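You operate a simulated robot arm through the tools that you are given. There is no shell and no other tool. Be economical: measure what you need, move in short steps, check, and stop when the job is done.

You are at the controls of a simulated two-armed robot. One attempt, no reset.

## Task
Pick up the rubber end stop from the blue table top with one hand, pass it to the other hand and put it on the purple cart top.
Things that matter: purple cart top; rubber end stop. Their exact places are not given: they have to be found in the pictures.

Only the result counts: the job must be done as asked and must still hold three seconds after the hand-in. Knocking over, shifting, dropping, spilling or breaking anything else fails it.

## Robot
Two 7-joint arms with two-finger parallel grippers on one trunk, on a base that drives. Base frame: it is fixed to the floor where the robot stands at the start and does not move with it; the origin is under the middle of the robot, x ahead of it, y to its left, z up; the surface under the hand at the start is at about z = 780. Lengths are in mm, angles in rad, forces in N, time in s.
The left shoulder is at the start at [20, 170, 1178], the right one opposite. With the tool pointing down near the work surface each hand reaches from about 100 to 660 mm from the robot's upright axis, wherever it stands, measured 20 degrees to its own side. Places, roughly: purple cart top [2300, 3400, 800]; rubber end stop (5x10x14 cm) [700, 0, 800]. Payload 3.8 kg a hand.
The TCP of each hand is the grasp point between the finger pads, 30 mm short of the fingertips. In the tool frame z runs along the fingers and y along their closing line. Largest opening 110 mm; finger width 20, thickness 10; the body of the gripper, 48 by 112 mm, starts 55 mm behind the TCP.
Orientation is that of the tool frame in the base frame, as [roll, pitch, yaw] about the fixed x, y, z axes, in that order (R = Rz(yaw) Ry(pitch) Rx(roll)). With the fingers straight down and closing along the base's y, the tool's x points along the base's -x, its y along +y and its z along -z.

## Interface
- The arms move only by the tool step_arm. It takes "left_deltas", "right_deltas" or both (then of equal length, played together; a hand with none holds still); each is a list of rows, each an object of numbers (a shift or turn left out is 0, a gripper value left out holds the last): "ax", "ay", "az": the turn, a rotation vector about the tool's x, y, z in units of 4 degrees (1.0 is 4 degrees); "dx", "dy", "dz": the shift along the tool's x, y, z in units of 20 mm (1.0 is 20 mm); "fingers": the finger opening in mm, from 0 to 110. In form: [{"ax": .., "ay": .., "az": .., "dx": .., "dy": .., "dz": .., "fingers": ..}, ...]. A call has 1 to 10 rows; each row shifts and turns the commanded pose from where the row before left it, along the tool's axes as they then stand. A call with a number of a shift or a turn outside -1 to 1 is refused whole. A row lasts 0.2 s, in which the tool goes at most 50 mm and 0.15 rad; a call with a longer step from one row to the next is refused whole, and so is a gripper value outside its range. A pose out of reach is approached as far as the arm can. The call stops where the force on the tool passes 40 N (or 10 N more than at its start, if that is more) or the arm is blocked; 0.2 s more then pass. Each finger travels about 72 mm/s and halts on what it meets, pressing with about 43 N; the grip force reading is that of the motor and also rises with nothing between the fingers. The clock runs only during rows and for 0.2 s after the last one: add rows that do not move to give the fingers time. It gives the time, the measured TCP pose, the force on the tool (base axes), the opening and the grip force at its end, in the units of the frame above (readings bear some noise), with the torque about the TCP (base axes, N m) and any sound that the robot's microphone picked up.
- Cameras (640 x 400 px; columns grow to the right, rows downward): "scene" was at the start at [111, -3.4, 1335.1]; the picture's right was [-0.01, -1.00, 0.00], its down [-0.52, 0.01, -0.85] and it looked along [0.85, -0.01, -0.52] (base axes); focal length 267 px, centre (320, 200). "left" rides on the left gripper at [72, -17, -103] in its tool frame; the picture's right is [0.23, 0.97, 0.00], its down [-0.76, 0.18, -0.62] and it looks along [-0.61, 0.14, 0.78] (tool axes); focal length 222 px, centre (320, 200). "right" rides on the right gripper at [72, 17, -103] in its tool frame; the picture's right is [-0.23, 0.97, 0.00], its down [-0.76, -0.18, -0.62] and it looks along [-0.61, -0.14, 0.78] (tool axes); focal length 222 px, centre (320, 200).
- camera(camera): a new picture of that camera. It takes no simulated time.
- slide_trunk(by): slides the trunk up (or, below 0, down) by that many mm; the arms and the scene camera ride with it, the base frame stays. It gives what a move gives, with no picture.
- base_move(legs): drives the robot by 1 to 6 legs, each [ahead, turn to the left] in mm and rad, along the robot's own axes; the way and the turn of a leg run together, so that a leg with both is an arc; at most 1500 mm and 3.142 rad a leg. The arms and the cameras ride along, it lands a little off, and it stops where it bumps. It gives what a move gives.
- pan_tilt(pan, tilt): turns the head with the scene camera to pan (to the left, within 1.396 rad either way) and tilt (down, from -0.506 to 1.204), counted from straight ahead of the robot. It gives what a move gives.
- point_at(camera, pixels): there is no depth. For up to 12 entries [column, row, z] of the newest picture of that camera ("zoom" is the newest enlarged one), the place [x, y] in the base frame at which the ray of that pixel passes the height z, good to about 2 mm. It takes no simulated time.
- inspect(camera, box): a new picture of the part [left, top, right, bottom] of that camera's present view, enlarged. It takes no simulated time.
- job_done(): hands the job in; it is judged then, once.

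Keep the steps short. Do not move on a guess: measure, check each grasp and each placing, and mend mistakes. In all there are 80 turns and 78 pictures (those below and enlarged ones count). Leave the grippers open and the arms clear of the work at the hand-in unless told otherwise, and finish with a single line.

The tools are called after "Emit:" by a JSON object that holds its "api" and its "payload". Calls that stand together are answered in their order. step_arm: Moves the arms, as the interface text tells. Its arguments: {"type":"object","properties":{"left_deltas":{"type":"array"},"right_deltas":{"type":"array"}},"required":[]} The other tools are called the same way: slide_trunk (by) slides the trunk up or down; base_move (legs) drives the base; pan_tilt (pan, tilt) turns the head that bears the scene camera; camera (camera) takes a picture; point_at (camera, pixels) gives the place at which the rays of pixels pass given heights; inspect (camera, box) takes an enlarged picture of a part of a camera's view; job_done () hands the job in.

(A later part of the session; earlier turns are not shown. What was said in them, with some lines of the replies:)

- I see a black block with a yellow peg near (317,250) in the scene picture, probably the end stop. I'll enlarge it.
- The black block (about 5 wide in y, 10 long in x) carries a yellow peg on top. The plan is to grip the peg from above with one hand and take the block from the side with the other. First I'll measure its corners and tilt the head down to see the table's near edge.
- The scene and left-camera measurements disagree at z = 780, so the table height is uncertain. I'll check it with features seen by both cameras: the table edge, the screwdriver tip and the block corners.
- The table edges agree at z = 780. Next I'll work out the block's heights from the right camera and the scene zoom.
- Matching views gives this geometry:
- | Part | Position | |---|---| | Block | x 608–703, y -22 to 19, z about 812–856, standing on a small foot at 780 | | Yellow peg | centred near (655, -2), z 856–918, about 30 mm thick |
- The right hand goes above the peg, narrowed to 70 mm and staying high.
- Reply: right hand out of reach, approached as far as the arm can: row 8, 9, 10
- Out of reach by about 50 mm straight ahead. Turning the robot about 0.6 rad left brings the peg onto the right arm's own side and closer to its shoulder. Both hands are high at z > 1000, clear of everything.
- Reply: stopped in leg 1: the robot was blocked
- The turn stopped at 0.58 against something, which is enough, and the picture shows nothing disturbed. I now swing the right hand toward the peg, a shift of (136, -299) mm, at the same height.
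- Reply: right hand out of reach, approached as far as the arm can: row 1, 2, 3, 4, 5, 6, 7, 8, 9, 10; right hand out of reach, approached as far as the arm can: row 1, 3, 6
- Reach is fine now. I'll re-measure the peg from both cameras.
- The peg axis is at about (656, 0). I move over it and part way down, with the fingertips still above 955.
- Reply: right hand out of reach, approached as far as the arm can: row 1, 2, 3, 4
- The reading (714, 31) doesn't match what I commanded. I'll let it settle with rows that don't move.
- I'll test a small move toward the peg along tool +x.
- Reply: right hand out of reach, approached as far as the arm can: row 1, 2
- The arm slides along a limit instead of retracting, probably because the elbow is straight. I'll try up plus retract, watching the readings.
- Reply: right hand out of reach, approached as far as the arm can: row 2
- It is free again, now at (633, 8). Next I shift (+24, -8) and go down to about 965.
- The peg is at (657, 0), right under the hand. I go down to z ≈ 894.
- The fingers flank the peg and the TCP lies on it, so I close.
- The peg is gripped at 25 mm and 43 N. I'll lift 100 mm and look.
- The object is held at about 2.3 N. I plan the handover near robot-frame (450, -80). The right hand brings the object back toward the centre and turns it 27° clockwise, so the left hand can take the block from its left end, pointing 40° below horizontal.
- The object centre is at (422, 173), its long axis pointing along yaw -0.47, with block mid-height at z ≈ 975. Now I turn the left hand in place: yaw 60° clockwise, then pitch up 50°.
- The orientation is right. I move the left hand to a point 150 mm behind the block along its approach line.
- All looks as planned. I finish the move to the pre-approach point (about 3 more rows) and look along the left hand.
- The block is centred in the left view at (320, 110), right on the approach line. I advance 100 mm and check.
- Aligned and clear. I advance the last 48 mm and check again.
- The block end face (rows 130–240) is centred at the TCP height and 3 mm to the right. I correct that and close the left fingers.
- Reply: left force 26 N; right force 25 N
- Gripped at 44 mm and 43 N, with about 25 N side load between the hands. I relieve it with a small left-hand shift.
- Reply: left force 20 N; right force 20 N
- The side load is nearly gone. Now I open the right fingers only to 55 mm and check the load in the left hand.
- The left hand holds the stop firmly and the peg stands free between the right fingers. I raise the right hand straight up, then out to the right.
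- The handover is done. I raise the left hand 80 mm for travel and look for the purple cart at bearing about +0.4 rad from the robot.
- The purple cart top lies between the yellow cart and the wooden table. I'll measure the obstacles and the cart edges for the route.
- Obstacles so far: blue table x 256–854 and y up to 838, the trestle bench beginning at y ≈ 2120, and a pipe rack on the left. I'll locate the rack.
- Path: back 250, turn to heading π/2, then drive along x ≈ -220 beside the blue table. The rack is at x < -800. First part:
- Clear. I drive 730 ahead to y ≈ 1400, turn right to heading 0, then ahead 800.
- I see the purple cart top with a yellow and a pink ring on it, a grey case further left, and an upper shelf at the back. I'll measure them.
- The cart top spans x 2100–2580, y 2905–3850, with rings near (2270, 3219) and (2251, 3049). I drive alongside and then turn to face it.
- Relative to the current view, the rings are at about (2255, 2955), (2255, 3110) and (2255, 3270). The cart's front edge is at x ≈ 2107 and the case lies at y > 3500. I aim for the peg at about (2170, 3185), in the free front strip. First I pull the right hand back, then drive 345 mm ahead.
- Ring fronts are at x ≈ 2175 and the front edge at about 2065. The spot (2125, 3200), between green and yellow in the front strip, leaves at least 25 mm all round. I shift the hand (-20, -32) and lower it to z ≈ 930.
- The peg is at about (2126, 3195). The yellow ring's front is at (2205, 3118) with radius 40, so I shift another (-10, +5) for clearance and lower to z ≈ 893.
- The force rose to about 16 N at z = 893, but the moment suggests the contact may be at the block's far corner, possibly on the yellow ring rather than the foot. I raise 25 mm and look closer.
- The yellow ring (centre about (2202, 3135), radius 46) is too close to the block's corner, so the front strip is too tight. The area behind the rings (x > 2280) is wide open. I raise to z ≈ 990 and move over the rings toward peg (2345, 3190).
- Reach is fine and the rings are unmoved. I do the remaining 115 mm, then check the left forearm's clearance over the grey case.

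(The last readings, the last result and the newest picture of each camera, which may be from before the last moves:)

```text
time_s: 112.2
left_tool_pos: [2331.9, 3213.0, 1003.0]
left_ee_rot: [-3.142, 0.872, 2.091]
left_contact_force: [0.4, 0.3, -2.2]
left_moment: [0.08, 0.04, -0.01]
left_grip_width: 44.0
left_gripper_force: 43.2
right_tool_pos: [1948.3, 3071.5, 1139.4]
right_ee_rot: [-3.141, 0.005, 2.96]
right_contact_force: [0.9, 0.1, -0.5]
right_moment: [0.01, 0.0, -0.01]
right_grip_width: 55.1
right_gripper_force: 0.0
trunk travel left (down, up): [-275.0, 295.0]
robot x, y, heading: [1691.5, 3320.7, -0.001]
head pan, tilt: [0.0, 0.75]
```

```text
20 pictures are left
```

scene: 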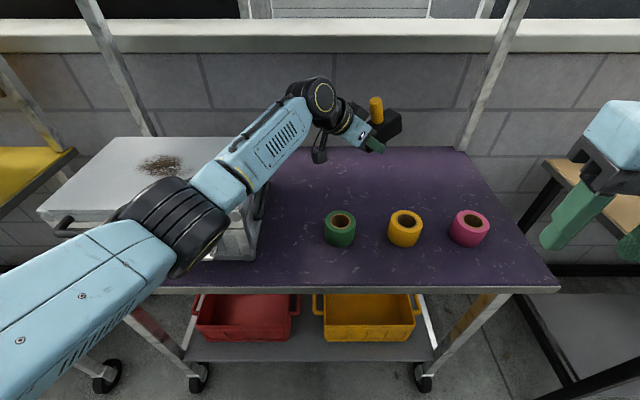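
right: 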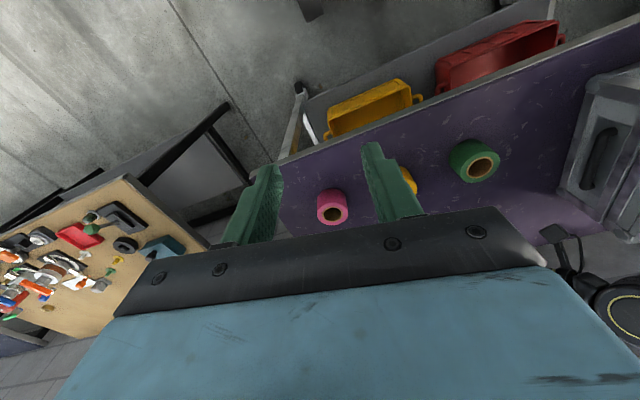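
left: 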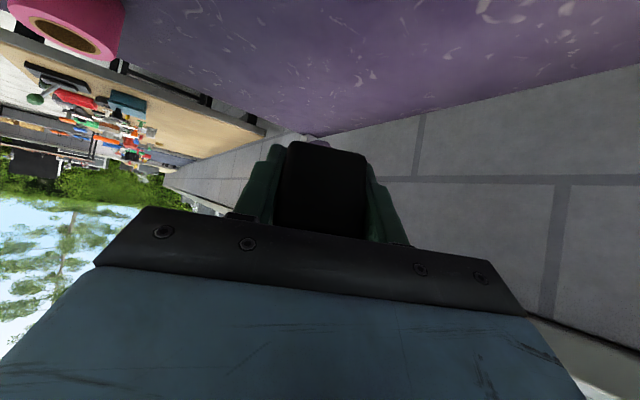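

The elbow is in front of and above the case, and the forearm passes to its right. I go down to z ≈ 925 and look again.

Emit:
{"api": "step_arm", "payload": {"left_deltas": [{"dx": 0.6, "dz": 0.505}, {"dx": 0.6, "dz": 0.505}, {"dx": 0.6, "dz": 0.505}, {"dx": 0.6, "dz": 0.505}, {"dx": 0.6, "dz": 0.505}, {"dz": 0}]}}

Emit:
{"api": "camera", "payload": {"camera": "scene"}}

Emit:
{"api": "camera", "payload": {"camera": "left"}}

```text
time_s: 113.6
left_tool_pos: [2331.6, 3212.8, 921.3]
left_ee_rot: [-3.141, 0.871, 2.094]
left_contact_force: [-0.3, 0.8, -2.0]
left_moment: [0.06, 0.04, -0.01]
left_grip_width: 43.8
left_gripper_force: 43.4
right_tool_pos: [1947.9, 3071.6, 1138.7]
right_ee_rot: [-3.139, 0.005, 2.959]
right_contact_force: [0.0, 0.0, -0.1]
right_moment: [-0.02, -0.03, 0.02]
right_grip_width: 55.3
right_gripper_force: 0.0
trunk travel left (down, up): [-275.0, 295.0]
robot x, y, heading: [1694.4, 3320.0, 0.003]
head pan, tilt: [0.0, 0.75]
```

```text
19 pictures are left
```

scene: 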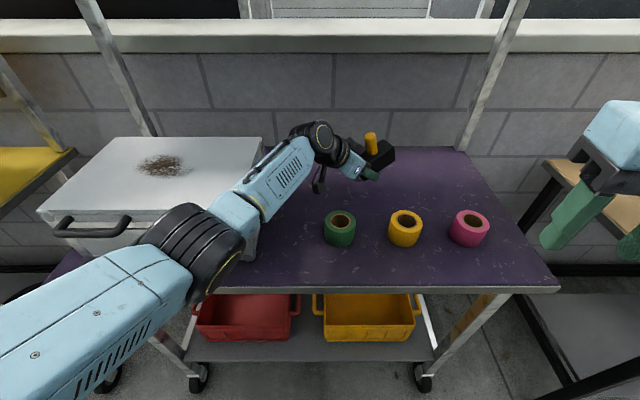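

```text
18 pictures are left
```

left: 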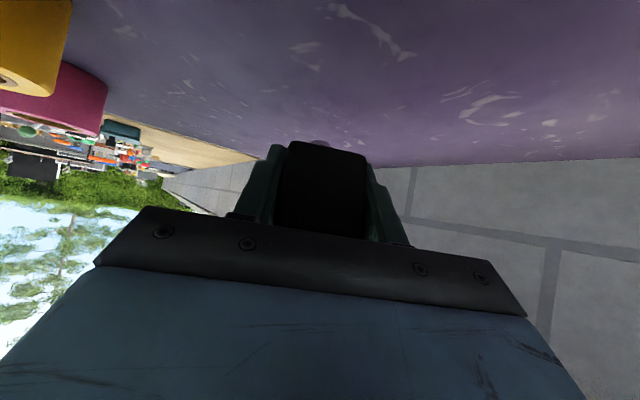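

Before going lower I'll locate the case's right side and top relative to the forearm.

Emit:
{"api": "inspect", "payload": {"camera": "right", "box": [440, 40, 640, 300]}}

Emit:
{"api": "point_at", "payload": {"camera": "scene", "pixels": [[262, 138, 960], [262, 138, 920], [240, 195, 1000], [258, 210, 1000], [243, 260, 840]]}}

```text
1.54 times, centred on (540, 170) of right
```

zoom: 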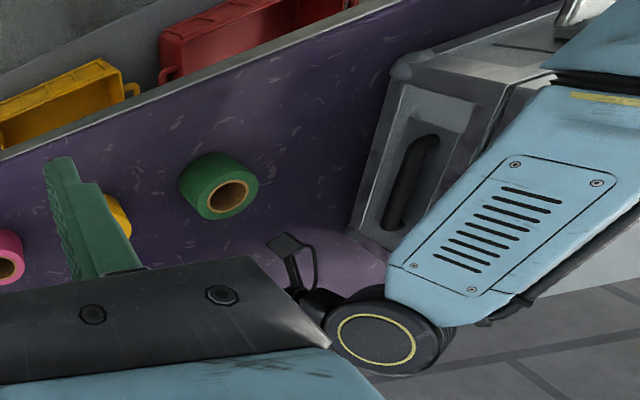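

```text
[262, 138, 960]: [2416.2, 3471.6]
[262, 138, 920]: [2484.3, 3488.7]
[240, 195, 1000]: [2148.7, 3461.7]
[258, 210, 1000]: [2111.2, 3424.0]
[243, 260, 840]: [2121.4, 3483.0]
```

Emit:
{"api": "point_at", "payload": {"camera": "zoom", "pixels": [[397, 72, 840], [350, 230, 840], [507, 88, 940], [507, 88, 980], [507, 88, 1020], [560, 78, 1000], [390, 300, 1030], [480, 165, 1000]]}}

```text
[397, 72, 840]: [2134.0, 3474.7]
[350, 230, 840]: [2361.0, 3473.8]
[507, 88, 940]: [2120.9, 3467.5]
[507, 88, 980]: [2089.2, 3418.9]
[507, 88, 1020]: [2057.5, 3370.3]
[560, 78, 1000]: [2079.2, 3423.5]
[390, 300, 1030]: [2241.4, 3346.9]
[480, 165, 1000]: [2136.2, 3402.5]
```

The case's right face is at y ≈ 3474 with its top at z ≈ 938. The forearm passes both to the right of it and above it, so it is safe. I continue down in small steps to z ≈ 900.

Emit:
{"api": "step_arm", "payload": {"left_deltas": [{"dx": 0.38, "dz": 0.32}, {"dx": 0.38, "dz": 0.32}, {"dz": 0}]}}

```text
time_s: 114.4
left_tool_pos: [2330.7, 3213.2, 902.7]
left_ee_rot: [3.141, 0.871, 2.094]
left_contact_force: [-0.6, 0.6, -1.5]
left_moment: [0.02, 0.01, -0.01]
left_grip_width: 43.6
left_gripper_force: 42.6
right_tool_pos: [1948.1, 3070.9, 1139.0]
right_ee_rot: [-3.138, 0.006, 2.96]
right_contact_force: [1.0, 1.0, 0.1]
right_moment: [0.0, 0.01, 0.0]
right_grip_width: 55.0
right_gripper_force: 0.0
trunk travel left (down, up): [-275.0, 295.0]
robot x, y, heading: [1692.1, 3325.8, -0.003]
head pan, tilt: [0.0, 0.75]
```

Emit:
{"api": "step_arm", "payload": {"left_deltas": [{"dx": 0.19, "dz": 0.16}, {"dx": 0.19, "dz": 0.16}, {"dz": 0}]}}

Emit:
{"api": "step_arm", "payload": {"left_deltas": [{"dx": 0.1, "dz": 0.084}, {"dx": 0.1, "dz": 0.084}, {"dz": 0}]}}

```text
time_s: 115.2
left_tool_pos: [2330.6, 3211.9, 892.3]
left_ee_rot: [3.141, 0.871, 2.092]
left_contact_force: [-0.6, 0.3, -1.6]
left_moment: [0.04, 0.04, 0.02]
left_grip_width: 43.9
left_gripper_force: 43.0
right_tool_pos: [1947.8, 3070.8, 1138.2]
right_ee_rot: [-3.14, 0.003, 2.96]
right_contact_force: [-0.6, -0.7, 0.4]
right_moment: [-0.01, 0.02, 0.0]
right_grip_width: 54.8
right_gripper_force: 0.1
trunk travel left (down, up): [-275.0, 295.0]
robot x, y, heading: [1691.3, 3318.8, 0.0]
head pan, tilt: [0.0, 0.75]
```

```text
time_s: 116.0
left_tool_pos: [2333.2, 3213.3, 888.6]
left_ee_rot: [3.137, 0.875, 2.09]
left_contact_force: [-0.6, -0.1, 5.0]
left_moment: [-0.1, -0.05, -0.02]
left_grip_width: 43.7
left_gripper_force: 43.1
right_tool_pos: [1947.7, 3071.3, 1138.4]
right_ee_rot: [-3.139, 0.004, 2.96]
right_contact_force: [0.7, 0.4, -0.3]
right_moment: [-0.03, 0.02, 0.01]
right_grip_width: 54.8
right_gripper_force: 0.0
trunk travel left (down, up): [-275.0, 295.0]
robot x, y, heading: [1688.6, 3325.0, -0.006]
head pan, tilt: [0.0, 0.75]
```

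Contact: 7 N up at z ≈ 889, and the moment now places it right under the foot. I open the left fingers.

Emit:
{"api": "step_arm", "payload": {"left_deltas": [{"fingers": 46}, {"fingers": 50}, {"fingers": 58}, {"fingers": 70}, {"fingers": 70}]}}

Emit:
{"api": "camera", "payload": {"camera": "left"}}

Emit:
{"api": "inspect", "payload": {"camera": "scene", "box": [280, 90, 480, 215]}}

```text
time_s: 117.2
left_tool_pos: [2332.2, 3213.7, 887.0]
left_ee_rot: [-3.14, 0.871, 2.091]
left_contact_force: [0.7, 0.7, 0.5]
left_moment: [0.0, -0.02, 0.0]
left_grip_width: 69.9
left_gripper_force: 0.1
right_tool_pos: [1946.7, 3071.8, 1139.0]
right_ee_rot: [-3.14, 0.004, 2.961]
right_contact_force: [0.3, 1.2, -0.2]
right_moment: [0.01, -0.02, 0.01]
right_grip_width: 54.9
right_gripper_force: 0.0
trunk travel left (down, up): [-275.0, 295.0]
robot x, y, heading: [1690.0, 3322.4, -0.0]
head pan, tilt: [0.0, 0.75]
```

```text
16 pictures are left
```

left: 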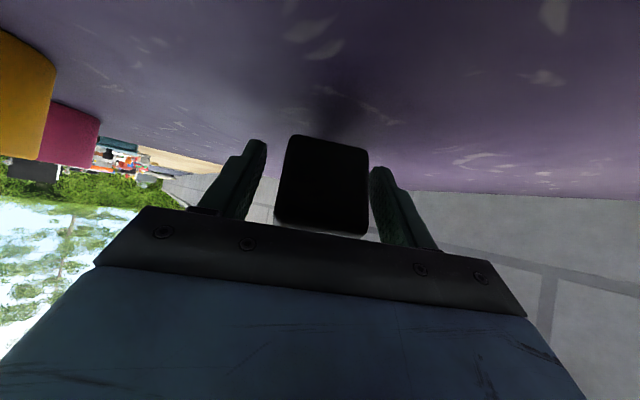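

```text
3.20 times, centred on (380, 152) of scene
```

zoom: 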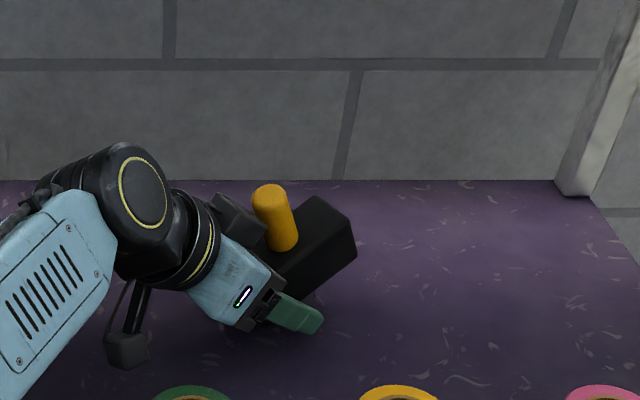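

The stop stands free with gaps on both sides. I back the left hand out along its approach line.

Emit:
{"api": "step_arm", "payload": {"left_deltas": [{"dz": -0.5}, {"dz": -0.8}, {"dz": -0.8}, {"dz": -0.8}, {"dz": -0.8}, {"dz": -0.8}, {"dx": -0.765, "dz": -0.644}, {"dx": -0.765, "dz": -0.644}, {"dx": -0.765, "dz": -0.644}, {"dz": 0}]}}

Emit:
{"api": "camera", "payload": {"camera": "scene"}}

Emit:
{"api": "camera", "payload": {"camera": "left"}}

```text
time_s: 119.4
left_tool_pos: [2300.6, 3270.9, 1003.0]
left_ee_rot: [-3.141, 0.869, 2.095]
left_contact_force: [-0.5, 0.2, 0.0]
left_moment: [0.0, -0.02, 0.04]
left_grip_width: 69.9
left_gripper_force: 0.1
right_tool_pos: [1948.3, 3071.1, 1137.3]
right_ee_rot: [-3.141, 0.003, 2.958]
right_contact_force: [0.1, -0.2, 0.0]
right_moment: [0.02, 0.0, -0.01]
right_grip_width: 54.8
right_gripper_force: 0.0
trunk travel left (down, up): [-275.0, 295.0]
robot x, y, heading: [1691.0, 3325.4, -0.003]
head pan, tilt: [0.0, 0.75]
```

```text
14 pictures are left
```

scene: 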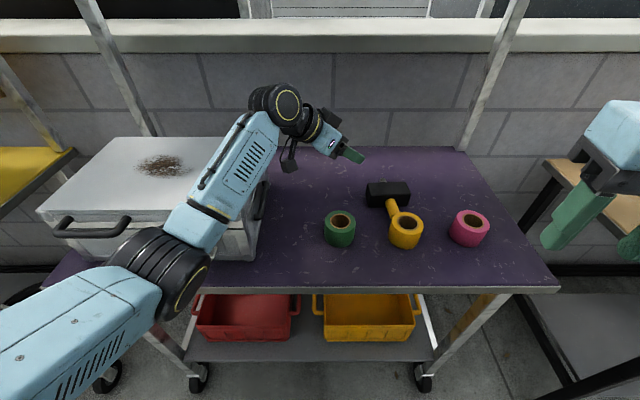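

```text
13 pictures are left
```

left: 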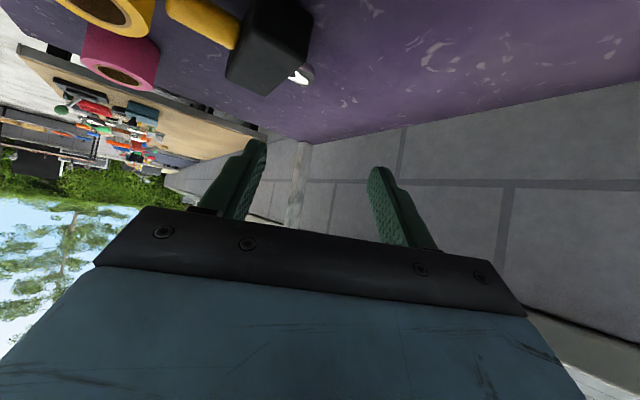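

The stop has toppled onto its side, with its peg toward the robot near the yellow ring. I'll look closely.

Emit:
{"api": "inspect", "payload": {"camera": "scene", "box": [310, 150, 510, 275]}}

Emit:
{"api": "inspect", "payload": {"camera": "left", "box": [60, 0, 340, 175]}}

Emit:
{"api": "point_at", "payload": {"camera": "scene", "pixels": [[405, 248, 836], [339, 249, 836], [467, 246, 836], [366, 197, 860], [410, 195, 860], [393, 213, 860], [372, 205, 836], [408, 205, 836]]}}

```text
3.20 times, centred on (410, 212) of scene
```

zoom: 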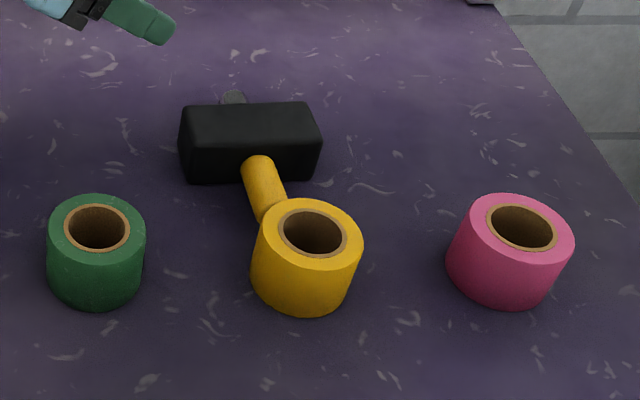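

```text
2.29 times, centred on (200, 88) of left
```

zoom: 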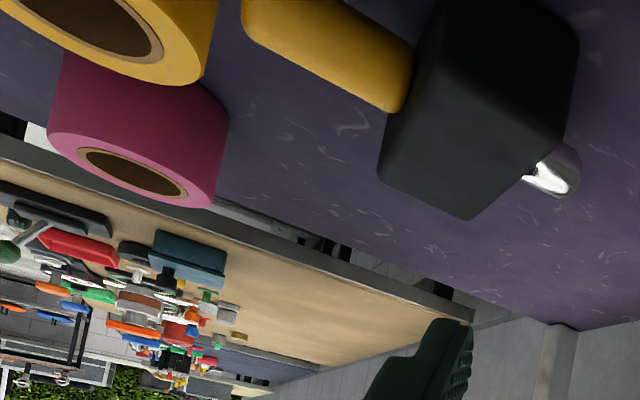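

```text
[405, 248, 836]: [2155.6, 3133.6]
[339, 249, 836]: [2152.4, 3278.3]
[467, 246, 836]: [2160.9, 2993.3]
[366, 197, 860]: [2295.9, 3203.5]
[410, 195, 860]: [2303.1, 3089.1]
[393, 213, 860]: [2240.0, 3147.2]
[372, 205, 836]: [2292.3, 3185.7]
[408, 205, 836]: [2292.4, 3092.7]
```

It lies stably on its flat side on the purple top. The small rounded pin underneath is what let it tip. Ring edges compared before and after: yellow right edge px 422.5 → 423.4, pink unchanged, so nothing has noticeably shifted. I withdraw the left arm up and back, then check that all is at rest.

Emit:
{"api": "step_arm", "payload": {"left_deltas": [{"dx": -0.765, "dz": -0.644, "fingers": 110}, {"dx": -0.765, "dz": -0.644}, {"dx": 0.16, "dy": -0.87, "dz": -0.38}, {"dx": 0.16, "dy": -0.87, "dz": -0.38}, {"dx": 0.16, "dy": -0.87, "dz": -0.38}, {"dx": 0.16, "dy": -0.87, "dz": -0.38}, {"dx": 0.16, "dy": -0.87, "dz": -0.38}, {"dx": 0.16, "dy": -0.87, "dz": -0.38}, {"dx": 0.16, "dy": -0.87, "dz": -0.38}, {"dx": 0.16, "dy": -0.87, "dz": -0.38}], "right_deltas": [{"fingers": 110}, {"dz": 0}, {"dz": 0}, {"dz": 0}, {"dz": 0}, {"dz": 0}, {"dz": 0}, {"dz": 0}, {"dz": 0}, {"dz": 0}]}}

Emit:
{"api": "inspect", "payload": {"camera": "scene", "box": [310, 150, 510, 275]}}

Emit:
{"api": "camera", "payload": {"camera": "scene"}}

```text
time_s: 121.6
left_tool_pos: [2146.0, 3255.2, 1064.3]
left_ee_rot: [3.141, 0.87, 2.093]
left_contact_force: [-0.7, -0.1, 0.0]
left_moment: [0.03, -0.02, -0.03]
left_grip_width: 110.0
left_gripper_force: 0.0
right_tool_pos: [1946.9, 3071.5, 1138.2]
right_ee_rot: [-3.14, 0.006, 2.96]
right_contact_force: [-0.4, -0.6, 0.9]
right_moment: [0.0, 0.02, 0.0]
right_grip_width: 110.0
right_gripper_force: 0.1
trunk travel left (down, up): [-275.0, 295.0]
robot x, y, heading: [1690.4, 3324.6, 0.001]
head pan, tilt: [0.0, 0.75]
```

```text
3.20 times, centred on (410, 212) of scene
```

zoom: 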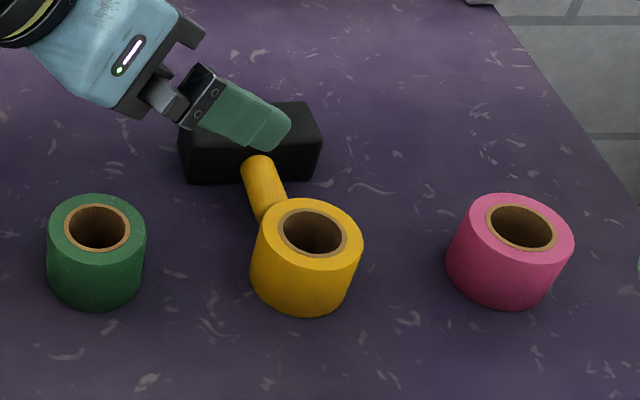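

```text
9 pictures are left
```

scene: 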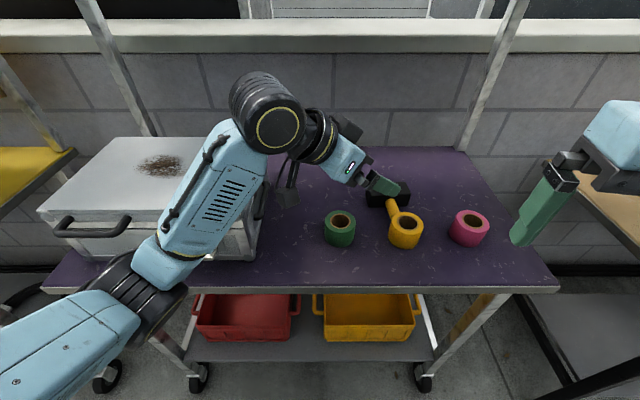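

Everything is at rest and unchanged. I back the robot off 300 mm so both arms are clear, then take a last look.

Emit:
{"api": "base_move", "payload": {"legs": [[-300, 0]]}}

Emit:
{"api": "camera", "payload": {"camera": "scene"}}

```text
time_s: 123.7
left_tool_pos: [1844.8, 3255.6, 1065.0]
left_ee_rot: [3.14, 0.871, 2.093]
left_contact_force: [0.2, 0.3, 0.9]
left_moment: [0.01, -0.02, 0.0]
left_grip_width: 110.1
left_gripper_force: 0.1
right_tool_pos: [1645.1, 3071.6, 1137.7]
right_ee_rot: [-3.139, 0.007, 2.961]
right_contact_force: [-0.7, 0.4, -0.2]
right_moment: [-0.01, -0.02, 0.01]
right_grip_width: 110.1
right_gripper_force: 0.0
trunk travel left (down, up): [-275.0, 295.0]
robot x, y, heading: [1390.3, 3325.6, -0.0]
head pan, tilt: [0.0, 0.75]
```

```text
8 pictures are left
```

scene: 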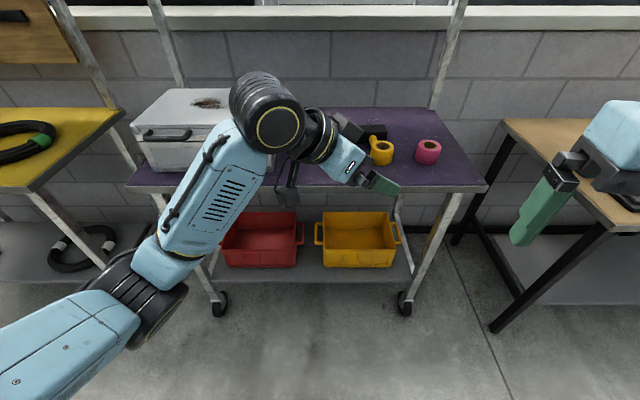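

The stop rests on the purple top, the grippers are open and the arms are clear. I hand in.

Emit:
{"api": "job_done", "payload": {}}

```text
The job is handed in.
```

The rubber end stop was picked up with the right hand, passed to the left and put on the purple cart top, but it tipped over after release and lies on its side, against or very close to the yellow ring (moved 2 mm at most).
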